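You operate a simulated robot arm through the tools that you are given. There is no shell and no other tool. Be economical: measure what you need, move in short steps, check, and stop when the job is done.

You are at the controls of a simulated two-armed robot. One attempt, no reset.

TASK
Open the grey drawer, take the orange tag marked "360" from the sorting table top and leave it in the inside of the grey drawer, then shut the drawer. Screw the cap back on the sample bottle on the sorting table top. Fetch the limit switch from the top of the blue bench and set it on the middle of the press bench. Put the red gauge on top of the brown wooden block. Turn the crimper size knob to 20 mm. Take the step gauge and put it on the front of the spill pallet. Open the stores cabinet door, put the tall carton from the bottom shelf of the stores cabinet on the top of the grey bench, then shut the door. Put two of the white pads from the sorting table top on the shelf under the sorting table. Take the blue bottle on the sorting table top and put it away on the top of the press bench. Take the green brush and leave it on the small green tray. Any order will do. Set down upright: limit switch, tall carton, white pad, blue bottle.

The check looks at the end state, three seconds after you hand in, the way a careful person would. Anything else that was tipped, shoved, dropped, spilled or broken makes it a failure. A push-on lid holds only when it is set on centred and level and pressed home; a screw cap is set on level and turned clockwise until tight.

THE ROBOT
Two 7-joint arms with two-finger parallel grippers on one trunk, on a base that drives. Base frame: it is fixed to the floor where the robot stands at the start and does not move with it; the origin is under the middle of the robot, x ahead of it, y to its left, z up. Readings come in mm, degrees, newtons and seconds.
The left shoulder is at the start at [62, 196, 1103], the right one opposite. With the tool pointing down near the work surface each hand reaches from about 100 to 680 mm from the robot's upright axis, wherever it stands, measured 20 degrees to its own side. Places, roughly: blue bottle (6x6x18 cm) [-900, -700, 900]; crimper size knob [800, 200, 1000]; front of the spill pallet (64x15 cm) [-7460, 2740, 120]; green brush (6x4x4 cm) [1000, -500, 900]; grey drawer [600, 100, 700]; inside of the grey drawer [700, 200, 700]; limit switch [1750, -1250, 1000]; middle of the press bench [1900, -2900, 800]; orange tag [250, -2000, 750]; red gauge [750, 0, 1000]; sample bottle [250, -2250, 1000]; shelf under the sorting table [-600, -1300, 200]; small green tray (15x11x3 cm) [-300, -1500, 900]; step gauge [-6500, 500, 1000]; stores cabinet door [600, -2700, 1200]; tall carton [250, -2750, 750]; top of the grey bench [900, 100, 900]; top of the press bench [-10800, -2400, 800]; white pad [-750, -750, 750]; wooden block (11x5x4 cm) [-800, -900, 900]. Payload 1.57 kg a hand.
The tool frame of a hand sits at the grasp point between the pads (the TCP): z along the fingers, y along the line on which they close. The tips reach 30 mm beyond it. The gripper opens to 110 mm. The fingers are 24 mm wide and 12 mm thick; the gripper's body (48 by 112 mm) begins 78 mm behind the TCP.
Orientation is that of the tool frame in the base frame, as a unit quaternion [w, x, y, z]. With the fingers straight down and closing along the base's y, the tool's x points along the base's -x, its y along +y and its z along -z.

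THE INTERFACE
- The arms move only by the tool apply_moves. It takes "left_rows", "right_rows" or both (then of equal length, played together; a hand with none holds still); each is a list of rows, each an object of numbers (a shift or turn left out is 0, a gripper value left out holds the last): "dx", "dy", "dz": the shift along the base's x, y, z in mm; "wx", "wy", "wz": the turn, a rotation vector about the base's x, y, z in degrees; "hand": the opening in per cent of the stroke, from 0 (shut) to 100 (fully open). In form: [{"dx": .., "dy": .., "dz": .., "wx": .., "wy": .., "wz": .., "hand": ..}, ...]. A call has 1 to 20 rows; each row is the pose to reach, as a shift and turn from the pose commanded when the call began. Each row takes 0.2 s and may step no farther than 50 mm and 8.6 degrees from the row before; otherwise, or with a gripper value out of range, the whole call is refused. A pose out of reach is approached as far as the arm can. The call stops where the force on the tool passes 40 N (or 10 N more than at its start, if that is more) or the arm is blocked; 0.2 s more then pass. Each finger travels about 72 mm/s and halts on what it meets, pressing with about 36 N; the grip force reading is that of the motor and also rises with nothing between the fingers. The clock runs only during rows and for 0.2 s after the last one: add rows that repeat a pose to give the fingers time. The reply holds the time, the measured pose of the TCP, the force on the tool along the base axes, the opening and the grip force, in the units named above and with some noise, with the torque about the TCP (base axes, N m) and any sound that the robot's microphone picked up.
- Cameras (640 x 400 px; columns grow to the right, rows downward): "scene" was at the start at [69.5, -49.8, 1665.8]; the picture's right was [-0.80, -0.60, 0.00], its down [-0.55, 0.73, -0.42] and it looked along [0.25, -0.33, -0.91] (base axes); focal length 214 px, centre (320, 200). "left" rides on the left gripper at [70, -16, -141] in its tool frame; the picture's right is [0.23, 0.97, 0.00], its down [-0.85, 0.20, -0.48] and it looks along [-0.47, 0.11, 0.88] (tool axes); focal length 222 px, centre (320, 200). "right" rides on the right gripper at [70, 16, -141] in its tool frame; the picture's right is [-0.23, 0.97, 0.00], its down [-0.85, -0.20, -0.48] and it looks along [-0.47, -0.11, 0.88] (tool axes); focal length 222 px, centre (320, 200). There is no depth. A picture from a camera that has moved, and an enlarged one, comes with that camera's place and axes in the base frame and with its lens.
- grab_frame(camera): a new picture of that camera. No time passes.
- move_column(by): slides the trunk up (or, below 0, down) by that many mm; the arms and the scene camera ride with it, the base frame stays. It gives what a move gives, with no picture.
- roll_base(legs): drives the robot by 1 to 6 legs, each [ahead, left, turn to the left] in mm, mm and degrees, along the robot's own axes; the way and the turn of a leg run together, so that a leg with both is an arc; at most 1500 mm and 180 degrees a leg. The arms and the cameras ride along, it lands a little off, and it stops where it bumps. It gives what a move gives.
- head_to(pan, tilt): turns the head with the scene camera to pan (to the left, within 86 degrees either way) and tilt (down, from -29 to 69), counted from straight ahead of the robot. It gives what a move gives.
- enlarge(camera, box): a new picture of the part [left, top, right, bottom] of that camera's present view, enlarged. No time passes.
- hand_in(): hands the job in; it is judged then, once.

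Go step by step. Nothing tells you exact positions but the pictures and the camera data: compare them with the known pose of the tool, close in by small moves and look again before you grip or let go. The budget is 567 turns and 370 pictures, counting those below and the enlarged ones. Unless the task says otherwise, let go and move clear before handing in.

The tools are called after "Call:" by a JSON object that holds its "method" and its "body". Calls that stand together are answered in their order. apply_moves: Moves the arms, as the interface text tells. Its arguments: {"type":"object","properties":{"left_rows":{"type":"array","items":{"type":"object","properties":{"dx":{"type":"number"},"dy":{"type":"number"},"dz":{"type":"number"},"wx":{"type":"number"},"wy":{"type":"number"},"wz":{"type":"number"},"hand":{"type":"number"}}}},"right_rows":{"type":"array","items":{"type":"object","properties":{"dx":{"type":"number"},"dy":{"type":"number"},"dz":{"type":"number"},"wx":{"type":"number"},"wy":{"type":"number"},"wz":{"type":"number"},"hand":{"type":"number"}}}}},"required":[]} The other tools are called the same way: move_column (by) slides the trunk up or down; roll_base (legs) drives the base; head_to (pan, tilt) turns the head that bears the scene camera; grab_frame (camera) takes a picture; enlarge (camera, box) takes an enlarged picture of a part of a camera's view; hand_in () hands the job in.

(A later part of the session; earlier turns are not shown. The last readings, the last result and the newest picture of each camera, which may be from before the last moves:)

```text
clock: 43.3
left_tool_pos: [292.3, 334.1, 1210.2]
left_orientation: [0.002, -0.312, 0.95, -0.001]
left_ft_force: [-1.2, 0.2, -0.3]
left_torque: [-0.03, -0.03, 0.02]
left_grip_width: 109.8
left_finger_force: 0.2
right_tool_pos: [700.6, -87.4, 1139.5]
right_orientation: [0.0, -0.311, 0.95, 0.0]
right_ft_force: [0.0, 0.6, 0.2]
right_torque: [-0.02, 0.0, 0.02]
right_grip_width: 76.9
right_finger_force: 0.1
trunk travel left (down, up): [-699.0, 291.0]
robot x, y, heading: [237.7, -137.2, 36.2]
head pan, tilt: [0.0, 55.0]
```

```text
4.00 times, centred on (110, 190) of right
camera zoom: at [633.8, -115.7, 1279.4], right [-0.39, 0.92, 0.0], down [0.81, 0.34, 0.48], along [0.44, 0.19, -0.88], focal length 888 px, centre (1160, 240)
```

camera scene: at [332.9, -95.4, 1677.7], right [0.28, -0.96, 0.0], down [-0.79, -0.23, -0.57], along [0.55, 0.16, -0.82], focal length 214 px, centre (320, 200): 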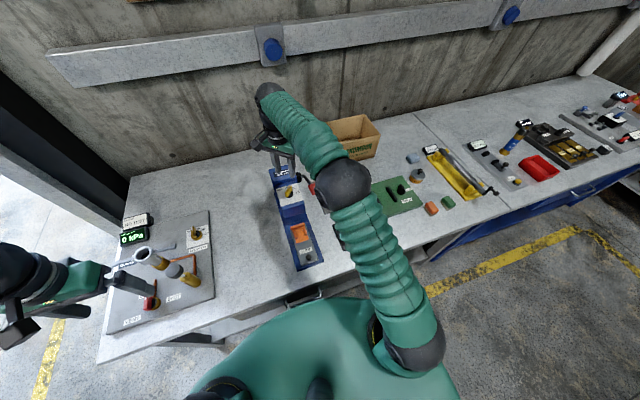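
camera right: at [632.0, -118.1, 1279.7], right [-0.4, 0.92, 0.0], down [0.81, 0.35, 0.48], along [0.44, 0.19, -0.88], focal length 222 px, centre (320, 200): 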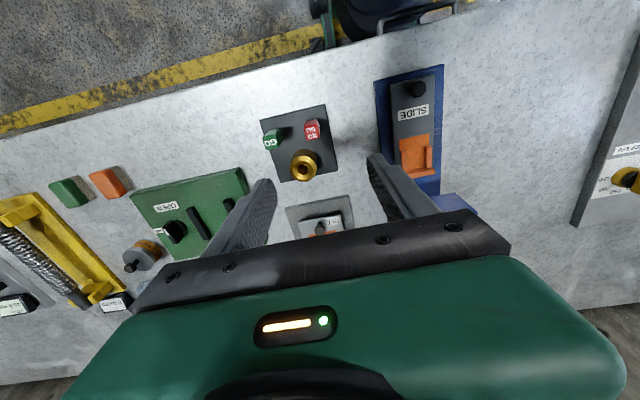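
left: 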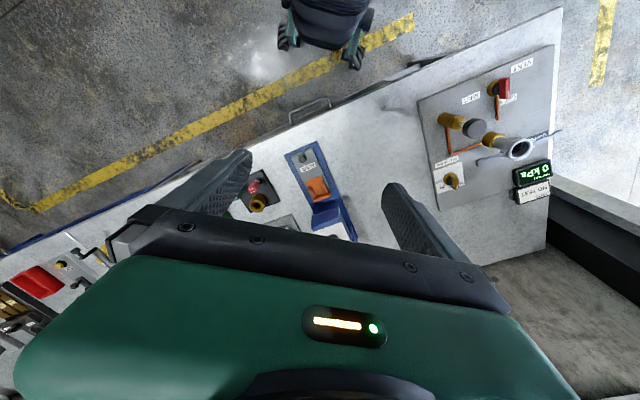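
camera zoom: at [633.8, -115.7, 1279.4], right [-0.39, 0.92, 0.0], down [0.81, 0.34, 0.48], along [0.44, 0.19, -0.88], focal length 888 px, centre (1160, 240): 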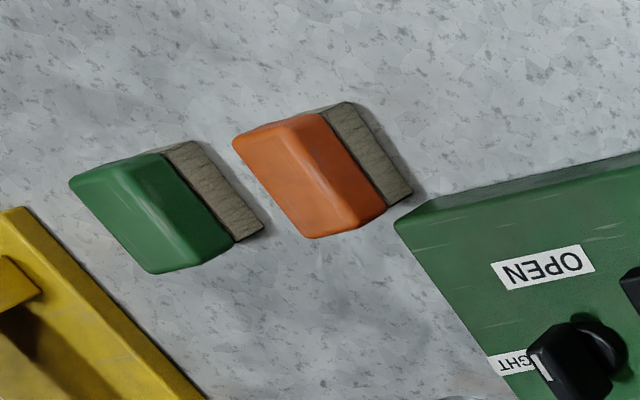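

The red gauge is a square-handled plug in the black stand, and the green brush lies on the bench nearby. I'll turn the right hand 90°, then tilt it 45° so the gauge can later be laid flat on the block.

Call:
{"method": "apply_moves", "body": {"right_rows": [{"wz": -8.5}, {"wz": -17}, {"wz": -25.5}, {"wz": -34}, {"wz": -42.5}, {"wz": -51}, {"wz": -59.5}, {"wz": -68, "hand": 55}, {"wz": -76.5, "hand": 45}, {"wz": -85, "hand": 45}, {"wz": -90, "hand": 45}]}}

Call:
{"method": "apply_moves", "body": {"right_rows": [{"wx": 6, "wy": 4.4, "dx": 6, "dy": -12, "dz": -10}, {"wx": 12, "wy": 8.8, "dx": 12, "dy": -24, "dz": -30}, {"wx": 18, "wy": 13.2, "dx": 18, "dy": -36, "dz": -50}, {"wx": 24, "wy": 17.6, "dx": 24, "dy": -48, "dz": -70}, {"wx": 30, "wy": 22, "dx": 30, "dy": -60, "dz": -90}, {"wx": 36.3, "wy": 26.6, "dx": 35, "dy": -70, "dz": -110}]}}

Call:
{"method": "grab_frame", "body": {"camera": "right"}}

Call:
{"method": "grab_frame", "body": {"camera": "scene"}}

```text
clock: 45.7
left_tool_pos: [291.2, 333.6, 1208.8]
left_orientation: [0.001, -0.312, 0.95, 0.001]
left_ft_force: [-0.8, -0.1, -0.2]
left_torque: [0.0, -0.01, 0.03]
left_grip_width: 110.1
left_finger_force: 0.1
right_tool_pos: [698.2, -88.2, 1141.2]
right_orientation: [0.001, 0.453, 0.891, -0.001]
right_ft_force: [-0.4, -0.9, -0.2]
right_torque: [-0.01, 0.01, 0.05]
right_grip_width: 49.6
right_finger_force: 0.1
trunk travel left (down, up): [-699.0, 291.0]
robot x, y, heading: [239.9, -137.0, 36.5]
head pan, tilt: [0.0, 55.0]
```

```text
clock: 47.1
left_tool_pos: [294.2, 331.5, 1210.2]
left_orientation: [0.0, -0.312, 0.95, 0.002]
left_ft_force: [-0.3, -0.7, 0.4]
left_torque: [0.02, 0.0, 0.0]
left_grip_width: 110.0
left_finger_force: 0.1
right_tool_pos: [735.2, -161.4, 1030.0]
right_orientation: [-0.342, 0.418, 0.824, 0.173]
right_ft_force: [-0.3, -0.1, 0.1]
right_torque: [0.04, 0.03, 0.01]
right_grip_width: 49.3
right_finger_force: 0.1
trunk travel left (down, up): [-699.0, 291.0]
robot x, y, heading: [235.1, -142.8, 36.3]
head pan, tilt: [0.0, 55.0]
```

```text
337 pictures are left
camera right: at [777.6, -193.4, 1178.3], right [0.88, 0.45, -0.16], down [0.4, -0.88, -0.27], along [-0.26, 0.17, -0.95], focal length 222 px, centre (320, 200)
```

right: 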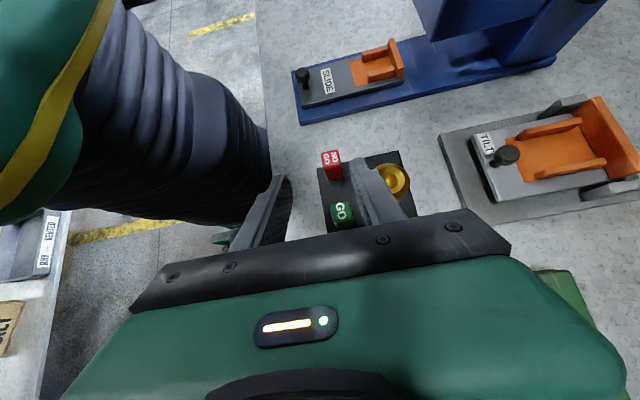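

```text
336 pictures are left
camera scene: at [325.5, -77.7, 1677.7], right [0.59, -0.81, 0.0], down [-0.66, -0.49, -0.57], along [0.46, 0.34, -0.82], focal length 214 px, centre (320, 200)
```

scene: 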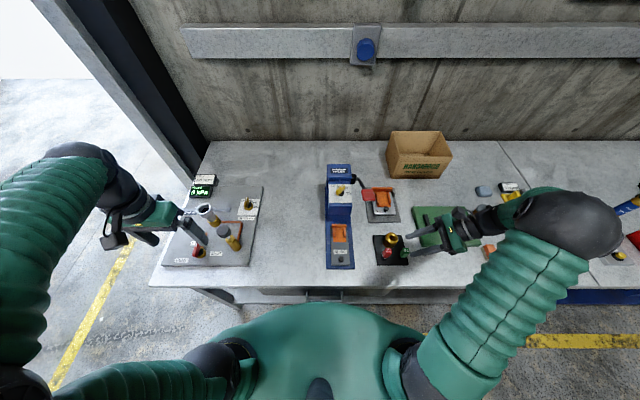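

Call:
{"method": "enlarge", "body": {"camera": "right", "box": [270, 130, 430, 230]}}

Call:
{"method": "enlarge", "body": {"camera": "scene", "box": [350, 210, 430, 270]}}

```text
4.00 times, centred on (350, 180) of right
camera zoom: at [777.6, -193.4, 1178.3], right [0.88, 0.45, -0.16], down [0.4, -0.88, -0.27], along [-0.26, 0.17, -0.95], focal length 888 px, centre (200, 280)
```

zoom: 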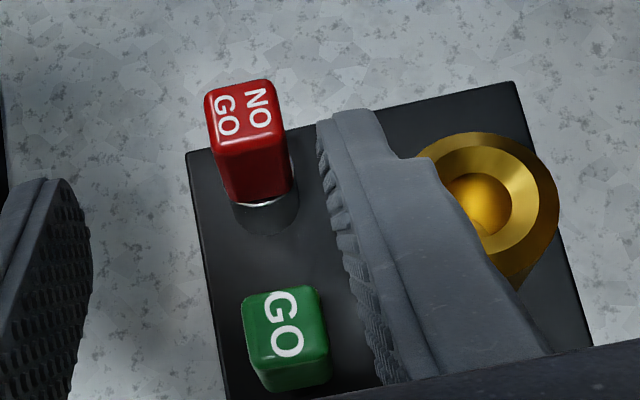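

```text
6.67 times, centred on (390, 240) of scene
camera zoom: at [325.5, -77.7, 1677.7], right [0.59, -0.81, 0.0], down [-0.66, -0.49, -0.57], along [0.46, 0.34, -0.82], focal length 1430 px, centre (-147, -67)
```

zoom: 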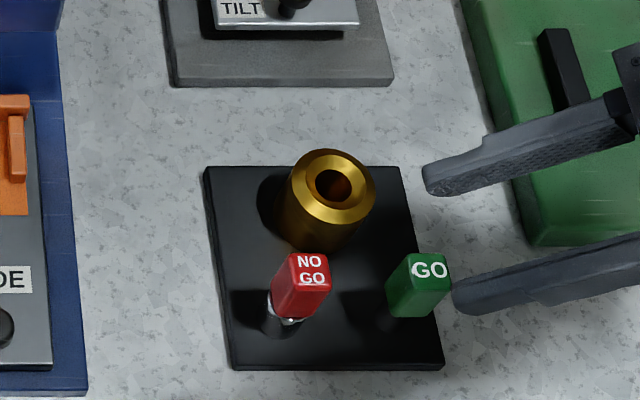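

Call:
{"method": "apply_moves", "body": {"right_rows": [{"dx": -9, "dy": 19, "dz": -35, "hand": 32}, {"dx": -17, "dy": 38, "dz": -68, "hand": 32}, {"dx": -17, "dy": 38, "dz": -68, "hand": 32}]}}

Call:
{"method": "enlarge", "body": {"camera": "right", "box": [240, 110, 432, 230]}}

Call:
{"method": "enlarge", "body": {"camera": "scene", "box": [350, 210, 430, 270]}}

```text
clock: 47.9
left_tool_pos: [291.3, 331.3, 1209.8]
left_orientation: [0.001, -0.312, 0.95, 0.001]
left_ft_force: [-0.2, 0.3, 0.4]
left_torque: [0.01, 0.0, 0.01]
left_grip_width: 109.8
left_finger_force: 0.0
right_tool_pos: [718.5, -123.7, 962.8]
right_orientation: [-0.341, 0.418, 0.824, 0.172]
right_ft_force: [-0.9, 0.0, -0.1]
right_torque: [0.0, 0.0, -0.03]
right_grip_width: 35.3
right_finger_force: 0.0
trunk travel left (down, up): [-699.0, 291.0]
robot x, y, heading: [237.4, -138.9, 36.4]
head pan, tilt: [0.0, 55.0]
```

```text
3.33 times, centred on (336, 170) of right
camera zoom: at [760.2, -154.7, 1111.7], right [0.88, 0.45, -0.16], down [0.4, -0.88, -0.27], along [-0.26, 0.17, -0.95], focal length 740 px, centre (267, 300)
```

zoom: 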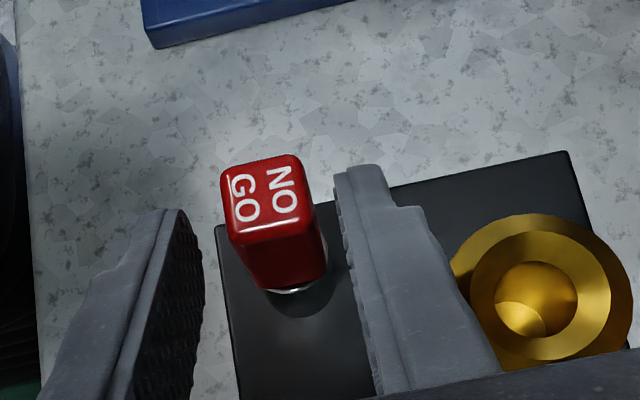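

```text
6.67 times, centred on (390, 240) of scene
camera zoom: at [322.3, -77.0, 1677.8], right [0.59, -0.81, 0.0], down [-0.66, -0.49, -0.57], along [0.46, 0.34, -0.82], focal length 1430 px, centre (-147, -67)
```

zoom: 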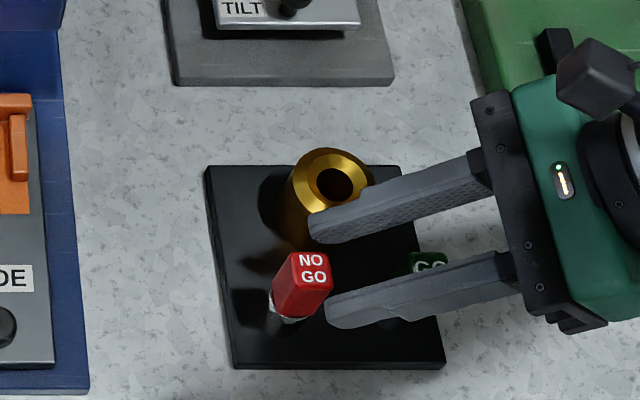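

Aligned, with clearance to the brass ring. I'll advance along the approach and close.

Call:
{"method": "apply_moves", "body": {"right_rows": [{"dx": -8, "dy": 12, "dz": -15}, {"dx": -17, "dy": 24, "dz": -30}, {"dx": -17, "dy": 24, "dz": -30, "hand": 0}, {"dx": -17, "dy": 24, "dz": -30, "hand": 0}, {"dx": -17, "dy": 24, "dz": -30, "hand": 0}]}}

Call:
{"method": "enlarge", "body": {"camera": "right", "box": [240, 110, 432, 230]}}

```text
clock: 49.1
left_tool_pos: [292.2, 331.8, 1210.2]
left_orientation: [0.002, -0.311, 0.95, 0.0]
left_ft_force: [-0.5, -0.3, -0.1]
left_torque: [0.02, 0.06, 0.01]
left_grip_width: 109.7
left_finger_force: 0.0
right_tool_pos: [701.2, -97.6, 931.5]
right_orientation: [-0.341, 0.417, 0.825, 0.172]
right_ft_force: [0.6, -0.4, -0.8]
right_torque: [-0.01, 0.0, 0.02]
right_grip_width: 21.1
right_finger_force: 34.9
trunk travel left (down, up): [-699.0, 291.0]
robot x, y, heading: [236.2, -137.1, 36.3]
head pan, tilt: [0.0, 55.0]
```

```text
3.33 times, centred on (336, 170) of right
camera zoom: at [743.0, -128.5, 1080.0], right [0.88, 0.45, -0.16], down [0.4, -0.88, -0.26], along [-0.26, 0.17, -0.95], focal length 740 px, centre (267, 300)
```

zoom: 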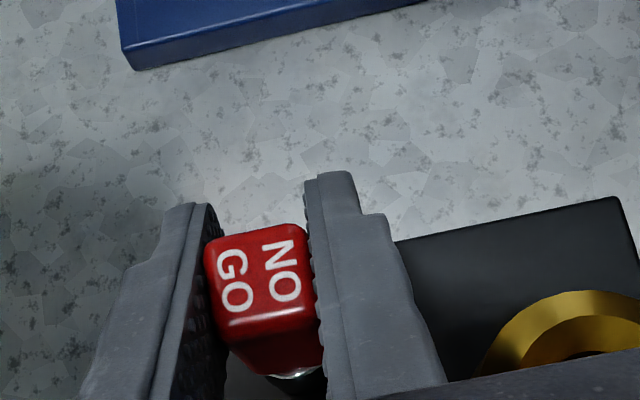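

Gripped. Lifting straight out of the stand.

Call:
{"method": "apply_moves", "body": {"right_rows": [{"dz": 15}, {"dz": 35}, {"dz": 60}, {"dz": 100}, {"dz": 150}, {"dz": 200}, {"dz": 240}]}}

Call:
{"method": "grab_frame", "body": {"camera": "scene"}}

Call:
{"method": "grab_frame", "body": {"camera": "right"}}

```text
clock: 50.7
left_tool_pos: [291.3, 333.1, 1208.9]
left_orientation: [0.001, -0.312, 0.95, 0.001]
left_ft_force: [-0.5, 0.3, 0.2]
left_torque: [0.01, -0.02, 0.02]
left_grip_width: 110.0
left_finger_force: 0.0
right_tool_pos: [697.8, -96.1, 1175.0]
right_orientation: [-0.341, 0.418, 0.825, 0.172]
right_ft_force: [0.1, -0.4, -0.8]
right_torque: [-0.01, 0.01, -0.02]
right_grip_width: 21.5
right_finger_force: 34.5
trunk travel left (down, up): [-699.0, 291.0]
robot x, y, heading: [234.2, -139.2, 36.3]
head pan, tilt: [0.0, 55.0]
```

```text
330 pictures are left
camera scene: at [320.5, -74.9, 1677.8], right [0.59, -0.81, 0.0], down [-0.66, -0.49, -0.57], along [0.46, 0.34, -0.82], focal length 214 px, centre (320, 200)
```

scene: 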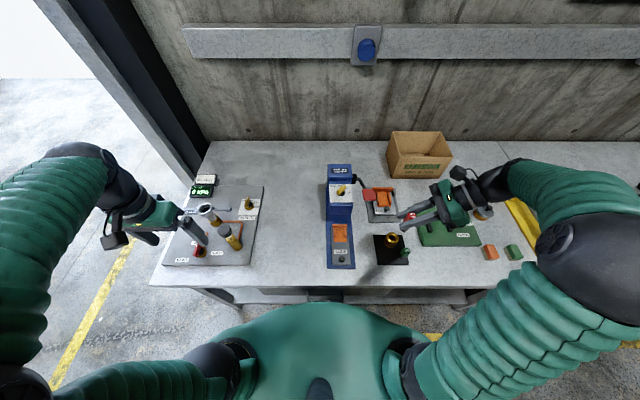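

```text
329 pictures are left
camera right: at [739.7, -126.3, 1324.1], right [0.88, 0.45, -0.16], down [0.4, -0.88, -0.26], along [-0.26, 0.17, -0.95], focal length 222 px, centre (320, 200)
```

right: 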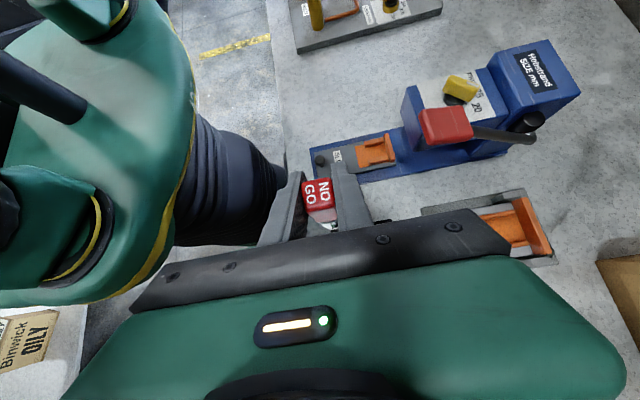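

The gauge is out and held. I'll slide right along the bench so the left hand can reach the green brush.

Call:
{"method": "roll_base", "body": {"legs": [[0, -860, 0]]}}

Call:
{"method": "head_to", "body": {"pan": 0, "tilt": 60}}

Call:
{"method": "grab_frame", "body": {"camera": "scene"}}

```text
clock: 55.1
left_tool_pos: [786.8, -339.1, 1209.3]
left_orientation: [0.001, -0.306, 0.952, -0.001]
left_ft_force: [0.2, -0.9, 0.5]
left_torque: [-0.02, -0.02, 0.04]
left_grip_width: 109.9
left_finger_force: 0.0
right_tool_pos: [1185.3, -774.1, 1175.9]
right_orientation: [-0.338, 0.424, 0.822, 0.174]
right_ft_force: [-0.7, 1.1, -0.3]
right_torque: [-0.04, 0.0, 0.03]
right_grip_width: 21.2
right_finger_force: 34.8
trunk travel left (down, up): [-699.0, 291.0]
robot x, y, heading: [726.6, -809.2, 35.2]
head pan, tilt: [0.0, 55.0]
```

```text
clock: 55.8
left_tool_pos: [786.8, -342.3, 1210.4]
left_orientation: [0.001, -0.306, 0.952, 0.0]
left_ft_force: [-0.1, 0.2, -0.3]
left_torque: [0.03, -0.05, 0.0]
left_grip_width: 110.1
left_finger_force: 0.0
right_tool_pos: [1187.7, -776.7, 1175.0]
right_orientation: [-0.339, 0.424, 0.821, 0.175]
right_ft_force: [0.0, -0.7, -1.1]
right_torque: [0.01, -0.02, 0.03]
right_grip_width: 21.1
right_finger_force: 34.8
trunk travel left (down, up): [-699.0, 291.0]
robot x, y, heading: [723.4, -806.7, 35.4]
head pan, tilt: [0.0, 60.0]
```

```text
328 pictures are left
camera scene: at [806.9, -753.2, 1671.7], right [0.58, -0.81, 0.0], down [-0.71, -0.5, -0.5], along [0.41, 0.29, -0.87], focal length 214 px, centre (320, 200)
```

scene: 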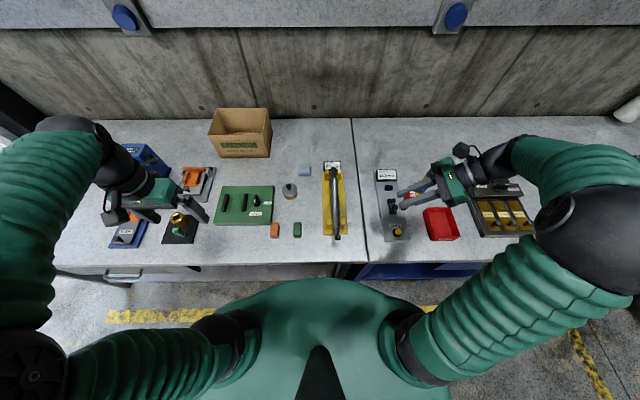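

Call:
{"method": "apply_moves", "body": {"left_rows": [{"dx": 36, "dy": -25}, {"dx": 73, "dy": -50}, {"dx": 109, "dy": -75}, {"dx": 145, "dy": -100, "hand": 80}, {"dx": 181, "dy": -125, "hand": 70}, {"dx": 205, "dy": -150, "dz": -25, "hand": 70}, {"dx": 205, "dy": -150, "dz": -70, "hand": 70}, {"dx": 205, "dy": -150, "dz": -115, "hand": 70}]}}

Call:
{"method": "grab_frame", "body": {"camera": "left"}}

```text
clock: 57.6
left_tool_pos: [993.9, -493.3, 1091.7]
left_orientation: [0.001, -0.306, 0.952, 0.0]
left_ft_force: [0.7, 0.4, -0.4]
left_torque: [-0.02, -0.02, 0.02]
left_grip_width: 77.1
left_finger_force: 0.0
right_tool_pos: [1188.7, -775.3, 1174.1]
right_orientation: [-0.341, 0.423, 0.821, 0.174]
right_ft_force: [0.1, 0.1, -0.4]
right_torque: [-0.02, -0.01, 0.02]
right_grip_width: 20.9
right_finger_force: 34.6
trunk travel left (down, up): [-699.0, 291.0]
robot x, y, heading: [721.9, -810.5, 35.5]
head pan, tilt: [0.0, 60.0]
```

```text
327 pictures are left
camera left: at [946.0, -547.0, 1232.7], right [-0.75, 0.66, 0.0], down [0.58, 0.66, 0.48], along [0.32, 0.36, -0.88], focal length 222 px, centre (320, 200)
```

left: 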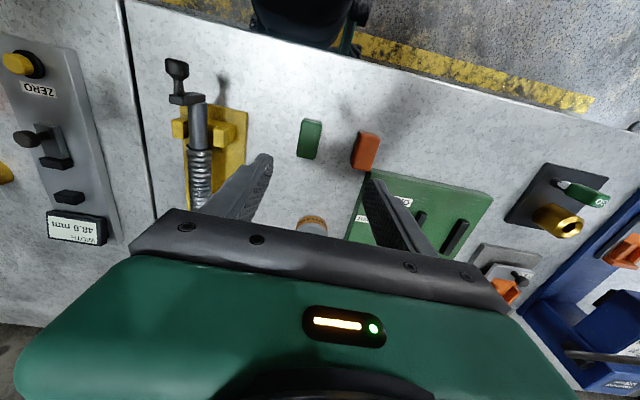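

Call:
{"method": "enlarge", "body": {"camera": "left", "box": [270, 95, 400, 185]}}

```text
4.44 times, centred on (335, 140) of left
camera zoom: at [946.0, -547.0, 1232.7], right [-0.75, 0.66, 0.0], down [0.58, 0.66, 0.48], along [0.32, 0.36, -0.88], focal length 987 px, centre (253, 467)
```

zoom: 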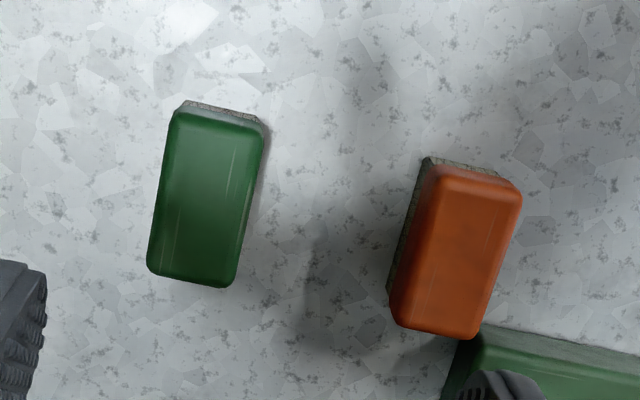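

Call:
{"method": "apply_moves", "body": {"left_rows": [{"dx": 16, "dy": -6, "dz": -40, "wz": 5, "hand": 58}, {"dx": 16, "dy": -6, "dz": -85, "wz": 5, "hand": 58}, {"dx": 16, "dy": -6, "dz": -130, "wz": 5, "hand": 58}, {"dx": 16, "dy": -6, "dz": -165, "wz": 5, "hand": 58}]}}

Call:
{"method": "grab_frame", "body": {"camera": "left"}}

```text
clock: 58.6
left_tool_pos: [1009.0, -497.6, 927.5]
left_orientation: [0.001, -0.347, 0.938, 0.001]
left_ft_force: [0.7, 0.4, -0.3]
left_torque: [0.0, 0.04, 0.0]
left_grip_width: 63.9
left_finger_force: 0.0
right_tool_pos: [1188.3, -776.3, 1174.7]
right_orientation: [-0.34, 0.423, 0.821, 0.174]
right_ft_force: [-0.7, 0.1, 0.4]
right_torque: [-0.04, 0.02, -0.02]
right_grip_width: 21.3
right_finger_force: 34.2
trunk travel left (down, up): [-699.0, 291.0]
robot x, y, heading: [726.2, -812.0, 35.5]
head pan, tilt: [0.0, 60.0]
```

```text
325 pictures are left
camera left: at [965.2, -554.5, 1069.6], right [-0.81, 0.59, 0.0], down [0.52, 0.71, 0.48], along [0.28, 0.39, -0.88], focal length 222 px, centre (320, 200)
```

left: 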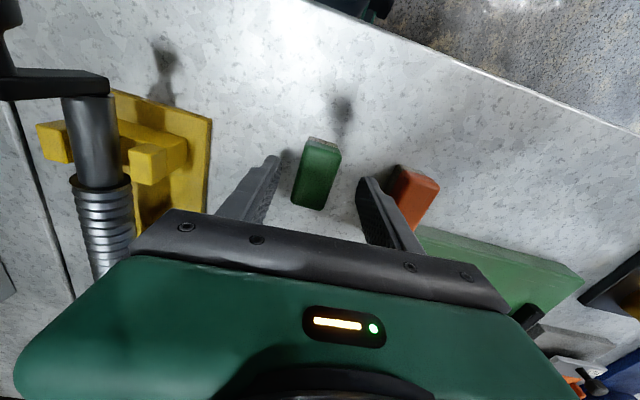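

Call:
{"method": "apply_moves", "body": {"left_rows": [{"dz": -15}, {"dz": -27}, {"dz": -27, "hand": 0}, {"dz": -27, "hand": 0}, {"dz": -27, "hand": 0}]}}

Call:
{"method": "grab_frame", "body": {"camera": "left"}}

```text
clock: 59.8
left_tool_pos: [1009.2, -498.3, 901.5]
left_orientation: [0.001, -0.347, 0.938, 0.001]
left_ft_force: [0.1, -0.5, 0.7]
left_torque: [-0.03, 0.03, 0.0]
left_grip_width: 31.1
left_finger_force: 36.0
right_tool_pos: [1187.6, -777.4, 1174.9]
right_orientation: [-0.34, 0.423, 0.822, 0.174]
right_ft_force: [0.2, -0.1, -0.7]
right_torque: [0.02, 0.04, -0.03]
right_grip_width: 21.4
right_finger_force: 34.7
trunk travel left (down, up): [-699.0, 291.0]
robot x, y, heading: [726.8, -812.9, 35.7]
head pan, tilt: [0.0, 60.0]
```

```text
324 pictures are left
camera left: at [965.3, -556.0, 1043.8], right [-0.81, 0.59, 0.0], down [0.52, 0.71, 0.48], along [0.28, 0.39, -0.88], focal length 222 px, centre (320, 200)
```

left: 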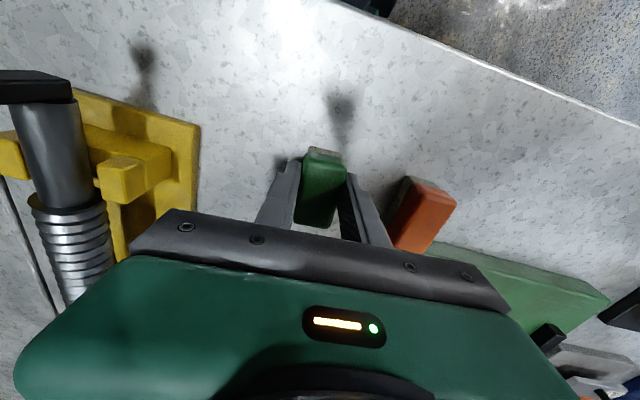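

Brush gripped. Lift and retract both arms for driving, then turn toward the sorting table.

Call:
{"method": "apply_moves", "body": {"left_rows": [{"dz": 20}, {"dz": 60}, {"dz": 105}, {"dz": 150}, {"dz": 195}, {"dz": 240}, {"dz": 285}, {"dz": 285, "dx": -45, "dy": -10}, {"dz": 285, "dx": -85, "dy": 10}, {"dz": 285, "dx": -125, "dy": 30}], "right_rows": [{"dz": 20}, {"dz": 20}, {"dz": 20}, {"dz": 20}, {"dz": 20, "dx": -20, "dy": -15}, {"dz": 20, "dx": -50, "dy": -38}, {"dz": 20, "dx": -80, "dy": -60}, {"dz": 20, "dx": -110, "dy": -84}, {"dz": 20, "dx": -120, "dy": -105}, {"dz": 20, "dx": -120, "dy": -105}]}}

Call:
{"method": "roll_base", "body": {"legs": [[-250, 0, 0], [0, 0, -155]]}}

Call:
{"method": "head_to", "body": {"pan": 0, "tilt": 35}}

Call:
{"method": "grab_frame", "body": {"camera": "scene"}}

```text
clock: 62.0
left_tool_pos: [880.1, -465.9, 1183.2]
left_orientation: [0.001, -0.347, 0.938, -0.001]
left_ft_force: [-0.5, 0.9, -1.2]
left_torque: [0.01, 0.0, 0.01]
left_grip_width: 31.0
left_finger_force: 35.9
right_tool_pos: [1066.3, -880.4, 1194.9]
right_orientation: [-0.34, 0.424, 0.821, 0.175]
right_ft_force: [-0.2, -0.3, -0.6]
right_torque: [0.0, -0.03, 0.02]
right_grip_width: 21.2
right_finger_force: 35.4
trunk travel left (down, up): [-699.0, 291.0]
robot x, y, heading: [723.5, -810.0, 35.4]
head pan, tilt: [0.0, 60.0]
```

```text
clock: 70.3
left_tool_pos: [495.7, -1333.4, 1182.8]
left_orientation: [0.0, 0.86, 0.511, -0.002]
left_ft_force: [0.4, 0.2, -0.9]
left_torque: [0.02, 0.01, 0.02]
left_grip_width: 31.0
left_finger_force: 36.0
right_tool_pos: [174.1, -1013.3, 1194.3]
right_orientation: [0.109, 0.885, -0.267, 0.366]
right_ft_force: [-1.0, -0.7, -0.8]
right_torque: [0.01, -0.01, 0.02]
right_grip_width: 21.4
right_finger_force: 34.7
trunk travel left (down, up): [-699.0, 291.0]
robot x, y, heading: [519.5, -955.9, -123.6]
head pan, tilt: [0.0, 60.0]
```

```text
clock: 71.2
left_tool_pos: [496.3, -1334.6, 1184.5]
left_orientation: [0.001, 0.859, 0.511, -0.001]
left_ft_force: [0.6, -0.2, 0.2]
left_torque: [-0.01, 0.0, 0.05]
left_grip_width: 30.8
left_finger_force: 36.0
right_tool_pos: [173.9, -1012.1, 1195.6]
right_orientation: [0.11, 0.885, -0.267, 0.365]
right_ft_force: [-0.2, -0.4, -1.1]
right_torque: [0.02, -0.03, 0.05]
right_grip_width: 21.2
right_finger_force: 34.6
trunk travel left (down, up): [-699.0, 291.0]
robot x, y, heading: [519.5, -957.9, -123.7]
head pan, tilt: [0.0, 35.0]
```

```text
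323 pictures are left
camera scene: at [453.0, -1056.7, 1705.9], right [-0.83, 0.55, 0.0], down [0.32, 0.48, -0.82], along [-0.45, -0.68, -0.57], focal length 214 px, centre (320, 200)
```

scene: 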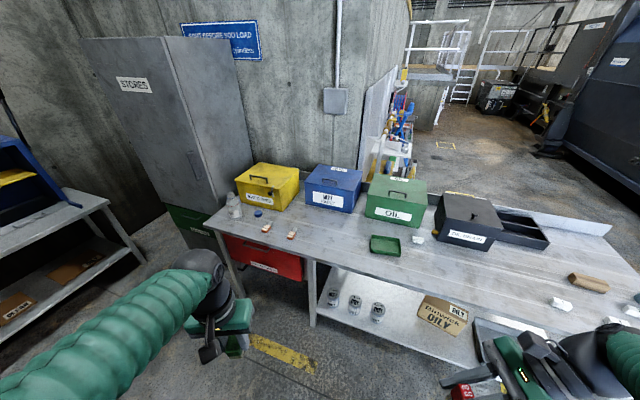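

The tray, boxes, wooden block and pads are on the sorting table, whose facing direction is about heading -149°. I'll turn to it and close in at the tray.

Call:
{"method": "roll_base", "body": {"legs": [[0, 0, -25.3], [370, -60, 0]]}}

Call:
{"method": "head_to", "body": {"pan": 0, "tilt": 58}}

Call:
{"method": "grab_frame", "body": {"camera": "scene"}}

```text
clock: 74.9
left_tool_pos: [-10.8, -1429.0, 1184.0]
left_orientation: [0.0, 0.951, 0.309, -0.002]
left_ft_force: [0.3, -0.5, -0.8]
left_torque: [-0.02, 0.0, -0.04]
left_grip_width: 31.1
left_finger_force: 35.6
right_tool_pos: [-164.4, -999.7, 1195.8]
right_orientation: [0.189, 0.804, -0.456, 0.332]
right_ft_force: [-0.2, -0.6, -1.4]
right_torque: [0.01, 0.01, -0.02]
right_grip_width: 21.2
right_finger_force: 34.1
trunk travel left (down, up): [-699.0, 291.0]
robot x, y, heading: [168.6, -1093.3, -148.9]
head pan, tilt: [0.0, 35.0]
```

```text
clock: 75.8
left_tool_pos: [-14.8, -1428.2, 1183.6]
left_orientation: [0.001, 0.951, 0.31, 0.0]
left_ft_force: [0.1, 0.3, -0.7]
left_torque: [0.0, -0.04, 0.01]
left_grip_width: 31.1
left_finger_force: 35.9
right_tool_pos: [-166.2, -1000.8, 1195.9]
right_orientation: [0.188, 0.804, -0.456, 0.332]
right_ft_force: [-0.9, 0.6, -0.6]
right_torque: [-0.01, 0.0, -0.02]
right_grip_width: 21.2
right_finger_force: 34.6
trunk travel left (down, up): [-699.0, 291.0]
robot x, y, heading: [169.5, -1100.6, -148.8]
head pan, tilt: [0.0, 58.0]
```

```text
322 pictures are left
camera scene: at [82.9, -1149.9, 1674.1], right [-0.52, 0.86, 0.0], down [0.73, 0.44, -0.53], along [-0.45, -0.27, -0.85], focal length 214 px, centre (320, 200)
```

scene: 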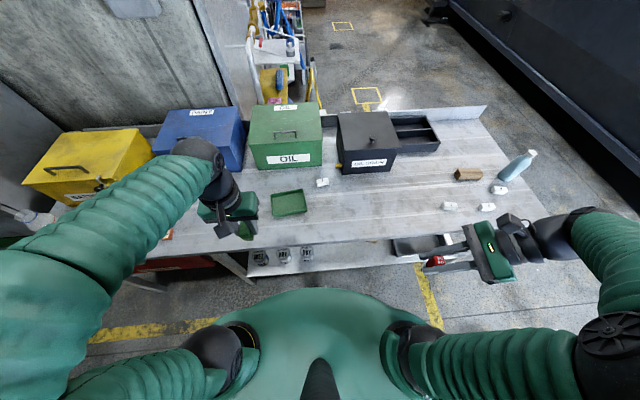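

Call:
{"method": "roll_base", "body": {"legs": [[60, 0, 4.5]]}}

Call:
{"method": "apply_moves", "body": {"left_rows": [{"dx": -25, "dy": 0}, {"dx": -60, "dy": -10}, {"dx": -95, "dy": -15}, {"dx": -130, "dy": -20}, {"dx": -165, "dy": -25, "dz": -20}]}}

Call:
{"method": "grab_frame", "body": {"camera": "left"}}

Call:
{"method": "grab_frame", "body": {"camera": "scene"}}

```text
clock: 76.8
left_tool_pos: [-28.8, -1469.7, 1187.1]
left_orientation: [0.001, 0.938, 0.348, -0.005]
left_ft_force: [0.9, 0.5, -0.1]
left_torque: [-0.05, 0.07, -0.02]
left_grip_width: 31.0
left_finger_force: 36.4
right_tool_pos: [-215.1, -1054.6, 1197.6]
right_orientation: [0.178, 0.822, -0.422, 0.338]
right_ft_force: [0.4, -0.2, -0.5]
right_torque: [-0.01, 0.06, -0.02]
right_grip_width: 21.1
right_finger_force: 34.2
trunk travel left (down, up): [-699.0, 291.0]
robot x, y, heading: [120.0, -1132.4, -144.3]
head pan, tilt: [0.0, 58.0]
```

```text
clock: 78.0
left_tool_pos: [-204.0, -1500.7, 1162.0]
left_orientation: [0.001, 0.938, 0.348, 0.0]
left_ft_force: [-0.6, -0.4, -1.7]
left_torque: [0.03, -0.03, 0.0]
left_grip_width: 31.2
left_finger_force: 36.0
right_tool_pos: [-224.1, -1059.3, 1194.6]
right_orientation: [0.173, 0.822, -0.423, 0.34]
right_ft_force: [-0.7, -0.3, -0.1]
right_torque: [0.03, 0.0, -0.02]
right_grip_width: 21.3
right_finger_force: 34.5
trunk travel left (down, up): [-699.0, 291.0]
robot x, y, heading: [120.1, -1129.0, -144.6]
head pan, tilt: [0.0, 58.0]
```

```text
321 pictures are left
camera left: at [-162.1, -1443.2, 1304.3], right [0.81, -0.59, 0.0], down [-0.52, -0.71, 0.48], along [-0.28, -0.39, -0.88], focal length 222 px, centre (320, 200)
```

left: 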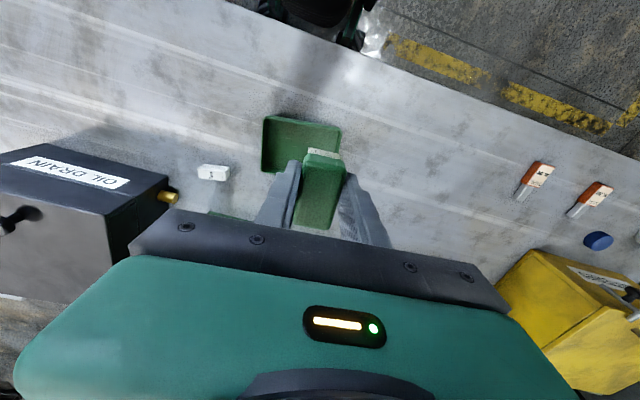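

```text
320 pictures are left
camera scene: at [34.3, -1189.7, 1673.9], right [-0.58, 0.81, 0.0], down [0.69, 0.49, -0.53], along [-0.43, -0.31, -0.85], focal length 214 px, centre (320, 200)
```

scene: 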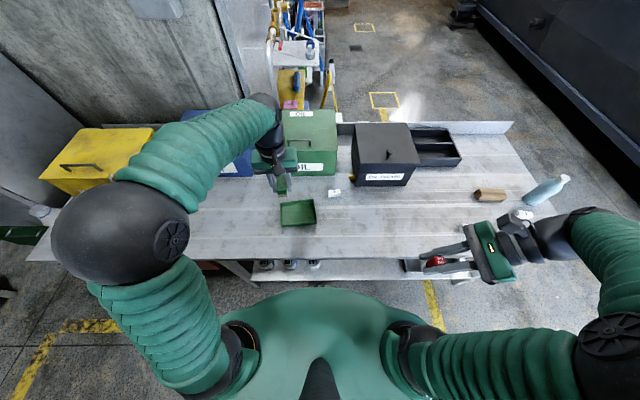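

The tray centre is near (-255, -1519). I'll move the brush over it and lower.

Call:
{"method": "apply_moves", "body": {"left_rows": [{"dx": -25, "dy": -9, "dz": -20}, {"dx": -50, "dy": -18, "dz": -50}, {"dx": -50, "dy": -18, "dz": -95}, {"dx": -50, "dy": -18, "dz": -140}, {"dx": -50, "dy": -18, "dz": -185}, {"dx": -50, "dy": -18, "dz": -225}]}}

Call:
{"method": "grab_frame", "body": {"camera": "left"}}

```text
clock: 79.3
left_tool_pos: [-250.6, -1519.6, 937.7]
left_orientation: [0.002, 0.937, 0.349, 0.0]
left_ft_force: [-0.8, -0.4, -0.2]
left_torque: [0.0, -0.01, -0.03]
left_grip_width: 30.9
left_finger_force: 36.2
right_tool_pos: [-223.3, -1059.9, 1194.6]
right_orientation: [0.174, 0.821, -0.423, 0.341]
right_ft_force: [0.7, 0.0, -1.0]
right_torque: [0.0, 0.02, -0.03]
right_grip_width: 21.3
right_finger_force: 34.1
trunk travel left (down, up): [-699.0, 291.0]
robot x, y, heading: [117.0, -1133.2, -144.2]
head pan, tilt: [0.0, 58.0]
```

```text
319 pictures are left
camera left: at [-210.2, -1462.0, 1079.4], right [0.81, -0.59, 0.0], down [-0.52, -0.71, 0.48], along [-0.28, -0.39, -0.88], focal length 222 px, centre (320, 200)
```

left: 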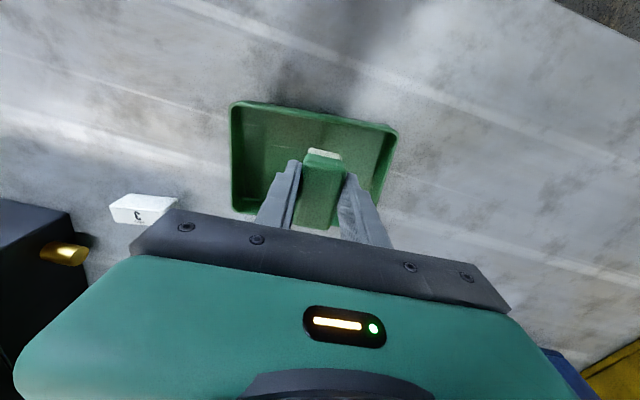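

Call:
{"method": "apply_moves", "body": {"left_rows": [{"dz": -12}, {"dz": -20}, {"dz": -24}, {"dz": -28}]}}

Call:
{"method": "grab_frame", "body": {"camera": "left"}}

```text
clock: 80.3
left_tool_pos: [-251.4, -1520.5, 910.3]
left_orientation: [0.0, 0.937, 0.348, -0.001]
left_ft_force: [0.1, 0.2, -0.5]
left_torque: [0.02, -0.01, 0.01]
left_grip_width: 31.2
left_finger_force: 35.6
right_tool_pos: [-223.6, -1060.0, 1195.3]
right_orientation: [0.174, 0.821, -0.423, 0.34]
right_ft_force: [0.0, 0.5, -0.7]
right_torque: [0.01, 0.01, -0.01]
right_grip_width: 21.1
right_finger_force: 34.7
trunk travel left (down, up): [-699.0, 291.0]
robot x, y, heading: [123.5, -1130.9, -144.5]
head pan, tilt: [0.0, 58.0]
```

```text
318 pictures are left
camera left: at [-210.6, -1461.2, 1052.6], right [0.81, -0.59, 0.0], down [-0.52, -0.71, 0.48], along [-0.28, -0.39, -0.88], focal length 222 px, centre (320, 200)
```

left: 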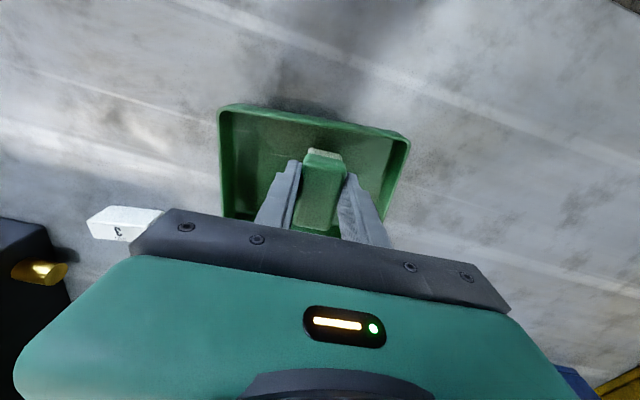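

Call:
{"method": "apply_moves", "body": {"left_rows": [{"dz": -4}, {"dz": -8}, {"dz": -10}, {"dz": -12}]}}

```text
clock: 81.3
left_tool_pos: [-251.9, -1517.9, 899.9]
left_orientation: [0.002, 0.937, 0.348, -0.001]
left_ft_force: [0.2, 0.1, -1.1]
left_torque: [-0.01, 0.03, -0.01]
left_grip_width: 31.1
left_finger_force: 35.5
right_tool_pos: [-223.6, -1059.5, 1195.0]
right_orientation: [0.174, 0.821, -0.424, 0.339]
right_ft_force: [-0.8, 0.3, -0.6]
right_torque: [0.0, -0.01, -0.03]
right_grip_width: 21.3
right_finger_force: 34.9
trunk travel left (down, up): [-699.0, 291.0]
robot x, y, heading: [121.4, -1136.6, -144.4]
head pan, tilt: [0.0, 58.0]
```

Call:
{"method": "apply_moves", "body": {"left_rows": [{"dz": -5}, {"dz": -10}, {"dz": -13}, {"dz": -15}]}}

Call:
{"method": "grab_frame", "body": {"camera": "left"}}

```text
clock: 82.2
left_tool_pos: [-251.9, -1516.8, 891.4]
left_orientation: [0.002, 0.938, 0.348, -0.003]
left_ft_force: [5.4, 1.5, 21.9]
left_torque: [0.1, -0.15, -0.01]
left_grip_width: 31.2
left_finger_force: 36.2
right_tool_pos: [-220.9, -1058.7, 1197.3]
right_orientation: [0.175, 0.822, -0.423, 0.339]
right_ft_force: [-0.5, -1.0, 0.2]
right_torque: [-0.02, -0.01, -0.01]
right_grip_width: 21.4
right_finger_force: 35.0
trunk travel left (down, up): [-699.0, 291.0]
robot x, y, heading: [118.1, -1132.9, -144.5]
head pan, tilt: [0.0, 58.0]
stopped in row 4 (left hand): the force on the tool passed its limit at 43 N (the readings are from after the stop); the commanded pose is now the measured one
```

```text
317 pictures are left
camera left: at [-209.9, -1458.4, 1032.6], right [0.81, -0.59, 0.0], down [-0.52, -0.71, 0.49], along [-0.29, -0.39, -0.87], focal length 222 px, centre (320, 200)
```

left: 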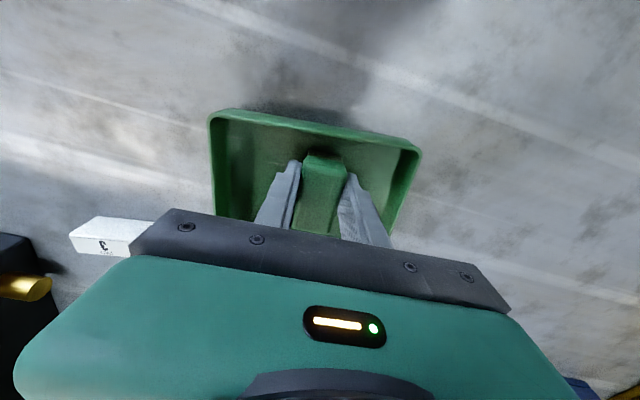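

Contact. Release and lift clear.

Call:
{"method": "apply_moves", "body": {"left_rows": [{"dz": 1, "hand": 45}, {"dz": 1, "hand": 45}, {"dz": 10, "hand": 45}, {"dz": 50, "hand": 45}, {"dz": 95, "hand": 45}, {"dz": 140, "hand": 45}, {"dz": 185, "hand": 45}]}}

Call:
{"method": "grab_frame", "body": {"camera": "left"}}

```text
clock: 83.8
left_tool_pos: [-253.6, -1516.7, 1073.3]
left_orientation: [0.002, 0.938, 0.348, -0.002]
left_ft_force: [0.4, 0.0, 0.1]
left_torque: [0.02, 0.01, -0.03]
left_grip_width: 49.7
left_finger_force: 0.1
right_tool_pos: [-222.7, -1059.7, 1195.6]
right_orientation: [0.174, 0.822, -0.423, 0.339]
right_ft_force: [-0.2, 0.1, -0.3]
right_torque: [-0.02, -0.01, 0.0]
right_grip_width: 21.3
right_finger_force: 34.6
trunk travel left (down, up): [-699.0, 291.0]
robot x, y, heading: [121.0, -1127.4, -144.5]
head pan, tilt: [0.0, 58.0]
```

```text
316 pictures are left
camera left: at [-211.9, -1458.8, 1214.7], right [0.81, -0.59, 0.0], down [-0.52, -0.71, 0.48], along [-0.29, -0.39, -0.88], focal length 222 px, centre (320, 200)
```

left: 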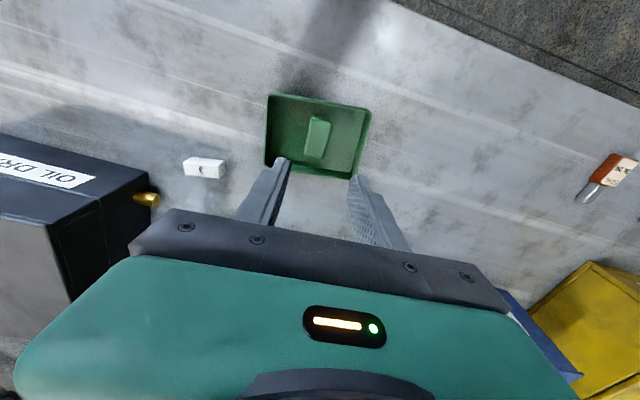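

The brush lies in the tray. I'll retract the left hand and slide right to the wooden block.

Call:
{"method": "apply_moves", "body": {"left_rows": [{"dz": 40}, {"dz": 80}, {"dz": 110, "dx": 25, "dy": 18}, {"dz": 110, "dx": 60, "dy": 43}, {"dz": 110, "dx": 100, "dy": 60}, {"dz": 110, "dx": 140, "dy": 85}, {"dz": 110, "dx": 175, "dy": 105}]}}

Call:
{"method": "roll_base", "body": {"legs": [[0, -580, 0]]}}

Call:
{"method": "grab_frame", "body": {"camera": "scene"}}

```text
clock: 85.4
left_tool_pos: [-78.6, -1413.2, 1183.0]
left_orientation: [0.001, 0.937, 0.348, -0.004]
left_ft_force: [0.5, 0.5, -0.2]
left_torque: [0.0, 0.02, -0.02]
left_grip_width: 49.7
left_finger_force: 0.0
right_tool_pos: [-221.4, -1059.3, 1195.7]
right_orientation: [0.174, 0.822, -0.422, 0.34]
right_ft_force: [0.2, 0.3, -0.7]
right_torque: [0.0, 0.02, -0.01]
right_grip_width: 21.6
right_finger_force: 33.9
trunk travel left (down, up): [-699.0, 291.0]
robot x, y, heading: [121.4, -1131.7, -144.5]
head pan, tilt: [0.0, 58.0]
```

```text
clock: 88.7
left_tool_pos: [-417.5, -947.6, 1184.4]
left_orientation: [0.001, 0.936, 0.351, -0.004]
left_ft_force: [0.7, 0.7, 0.2]
left_torque: [-0.01, -0.01, -0.01]
left_grip_width: 49.4
left_finger_force: 0.0
right_tool_pos: [-563.0, -593.0, 1195.8]
right_orientation: [0.172, 0.824, -0.42, 0.34]
right_ft_force: [0.0, -0.5, -0.4]
right_torque: [-0.02, 0.01, 0.02]
right_grip_width: 21.3
right_finger_force: 35.3
trunk travel left (down, up): [-699.0, 291.0]
robot x, y, heading: [-223.2, -663.8, -143.8]
head pan, tilt: [0.0, 58.0]
```

```text
315 pictures are left
camera scene: at [-300.3, -721.5, 1674.1], right [-0.59, 0.81, 0.0], down [0.68, 0.5, -0.53], along [-0.43, -0.31, -0.85], focal length 214 px, centre (320, 200)
```

scene: 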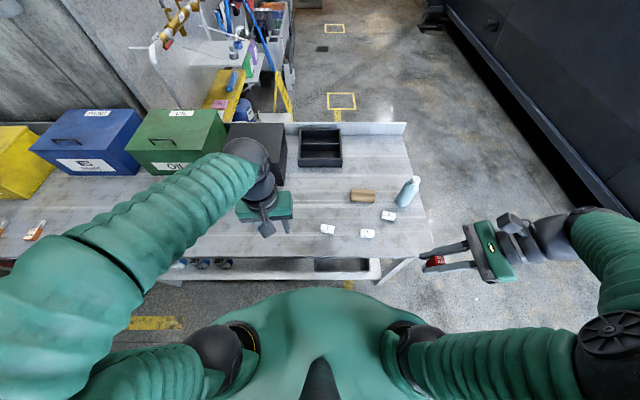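

The block, three pads and blue bottle are in view. I'll rotate the right hand by -90° about the forward axis, so the gauge becomes horizontal.

Call:
{"method": "apply_moves", "body": {"right_rows": [{"wx": 6.6, "wy": 4.84}, {"wx": 13.2, "wy": 9.67}, {"wx": 19.8, "wy": 14.5}, {"wx": 26.4, "wy": 19.3}, {"wx": 33, "wy": 24.2}, {"wx": 39.6, "wy": 29}, {"wx": 46.2, "wy": 33.9}, {"wx": 52.8, "wy": 38.7}, {"wx": 59.4, "wy": 43.5}, {"wx": 66, "wy": 48.4}, {"wx": 72.6, "wy": 53.2}]}}

Call:
{"method": "grab_frame", "body": {"camera": "right"}}

Call:
{"method": "grab_frame", "body": {"camera": "scene"}}

```text
clock: 91.1
left_tool_pos: [-420.6, -944.3, 1183.4]
left_orientation: [0.001, 0.936, 0.351, -0.003]
left_ft_force: [-0.5, -0.3, 0.2]
left_torque: [0.03, -0.02, 0.04]
left_grip_width: 49.5
left_finger_force: 0.0
right_tool_pos: [-566.6, -595.9, 1192.2]
right_orientation: [-0.175, 0.822, -0.418, -0.345]
right_ft_force: [0.3, -0.2, -0.9]
right_torque: [-0.04, -0.03, 0.05]
right_grip_width: 21.2
right_finger_force: 34.7
right hand out of reach, approached as far as the arm can: row 3, 4, 5, 6, 7, 8, 9, 10, 11
trunk travel left (down, up): [-699.0, 291.0]
robot x, y, heading: [-221.2, -660.1, -143.9]
head pan, tilt: [0.0, 58.0]
```

```text
314 pictures are left
camera right: at [-492.2, -726.2, 1240.8], right [-0.88, -0.45, 0.16], down [0.01, 0.33, 0.95], along [-0.47, 0.83, -0.28], focal length 222 px, centre (320, 200)
```

right: 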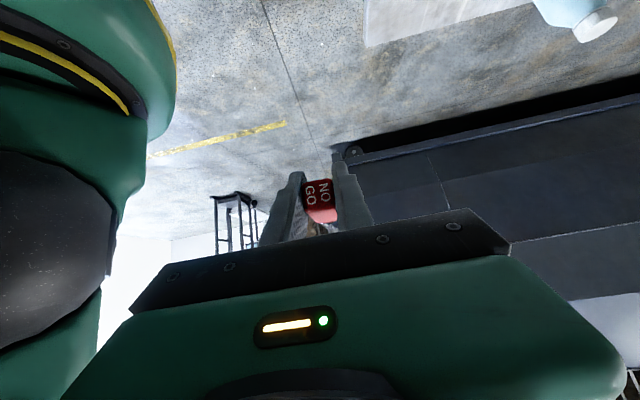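

```text
313 pictures are left
camera scene: at [-301.8, -718.6, 1674.1], right [-0.59, 0.81, 0.0], down [0.69, 0.5, -0.53], along [-0.43, -0.31, -0.85], focal length 214 px, centre (320, 200)
```

scene: 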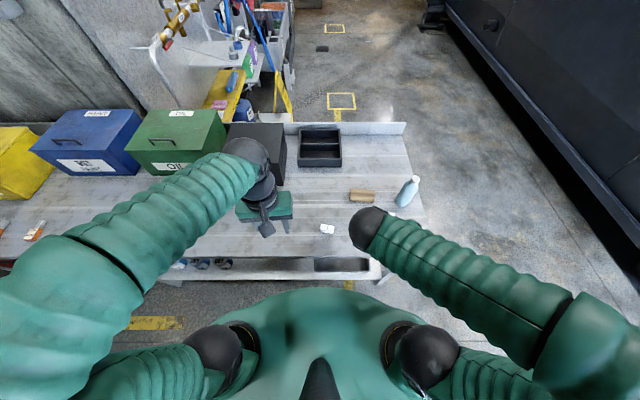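

The hand took the pose. Because the fingertips would reach past the gauge, I'll first lay it on a free table spot in front of the block (tips near the table, gauge pitched) and regrip it from above by the tips. Moving over that spot, high.

Call:
{"method": "apply_moves", "body": {"right_rows": [{"dx": -16, "dy": -32, "wx": -4, "wy": -3}, {"dx": -32, "dy": -64, "wx": -8, "wy": -6}, {"dx": -48, "dy": -96, "wx": -12, "wy": -9}, {"dx": -64, "dy": -128, "wx": -16, "wy": -12, "dz": -10}, {"dx": -80, "dy": -160, "wx": -20, "wy": -14.8, "dz": -20}, {"dx": -96, "dy": -192, "wx": -20.2, "wy": -14.8, "dz": -40}, {"dx": -112, "dy": -224, "wx": -20.2, "wy": -14.8, "dz": -60}, {"dx": -128, "dy": -256, "wx": -20.2, "wy": -14.8, "dz": -80}, {"dx": -144, "dy": -287, "wx": -20.2, "wy": -14.8, "dz": -100}]}}

Call:
{"method": "grab_frame", "body": {"camera": "right"}}

Call:
{"method": "grab_frame", "body": {"camera": "scene"}}

```text
clock: 93.1
left_tool_pos: [-418.5, -948.0, 1182.8]
left_orientation: [0.001, 0.936, 0.352, -0.001]
left_ft_force: [-0.7, -0.4, 0.5]
left_torque: [0.06, -0.02, 0.01]
left_grip_width: 49.5
left_finger_force: 0.1
right_tool_pos: [-709.8, -883.4, 1089.6]
right_orientation: [-0.079, 0.878, -0.446, -0.156]
right_ft_force: [0.6, -0.2, -0.8]
right_torque: [0.03, -0.01, 0.02]
right_grip_width: 21.2
right_finger_force: 34.8
trunk travel left (down, up): [-699.0, 291.0]
robot x, y, heading: [-221.8, -660.1, -143.9]
head pan, tilt: [0.0, 58.0]
```

```text
312 pictures are left
camera right: at [-656.6, -984.6, 1197.7], right [-0.91, -0.4, 0.08], down [-0.21, 0.63, 0.74], along [-0.35, 0.66, -0.66], focal length 222 px, centre (320, 200)
```

right: 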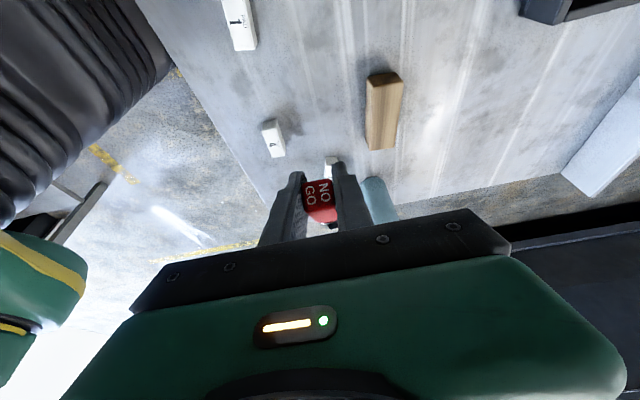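

```text
311 pictures are left
camera scene: at [-304.6, -723.2, 1673.8], right [-0.59, 0.81, 0.0], down [0.69, 0.5, -0.53], along [-0.43, -0.31, -0.85], focal length 214 px, centre (320, 200)
```

scene: 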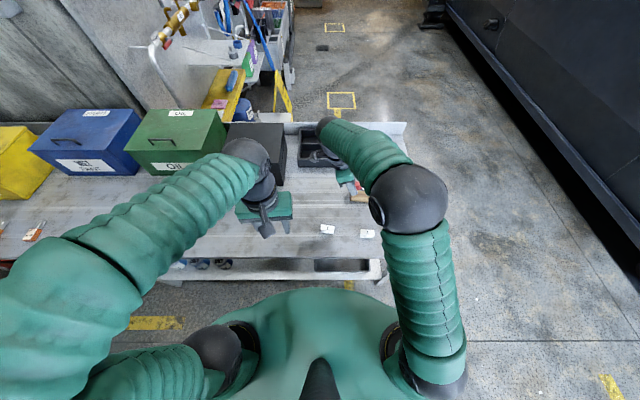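

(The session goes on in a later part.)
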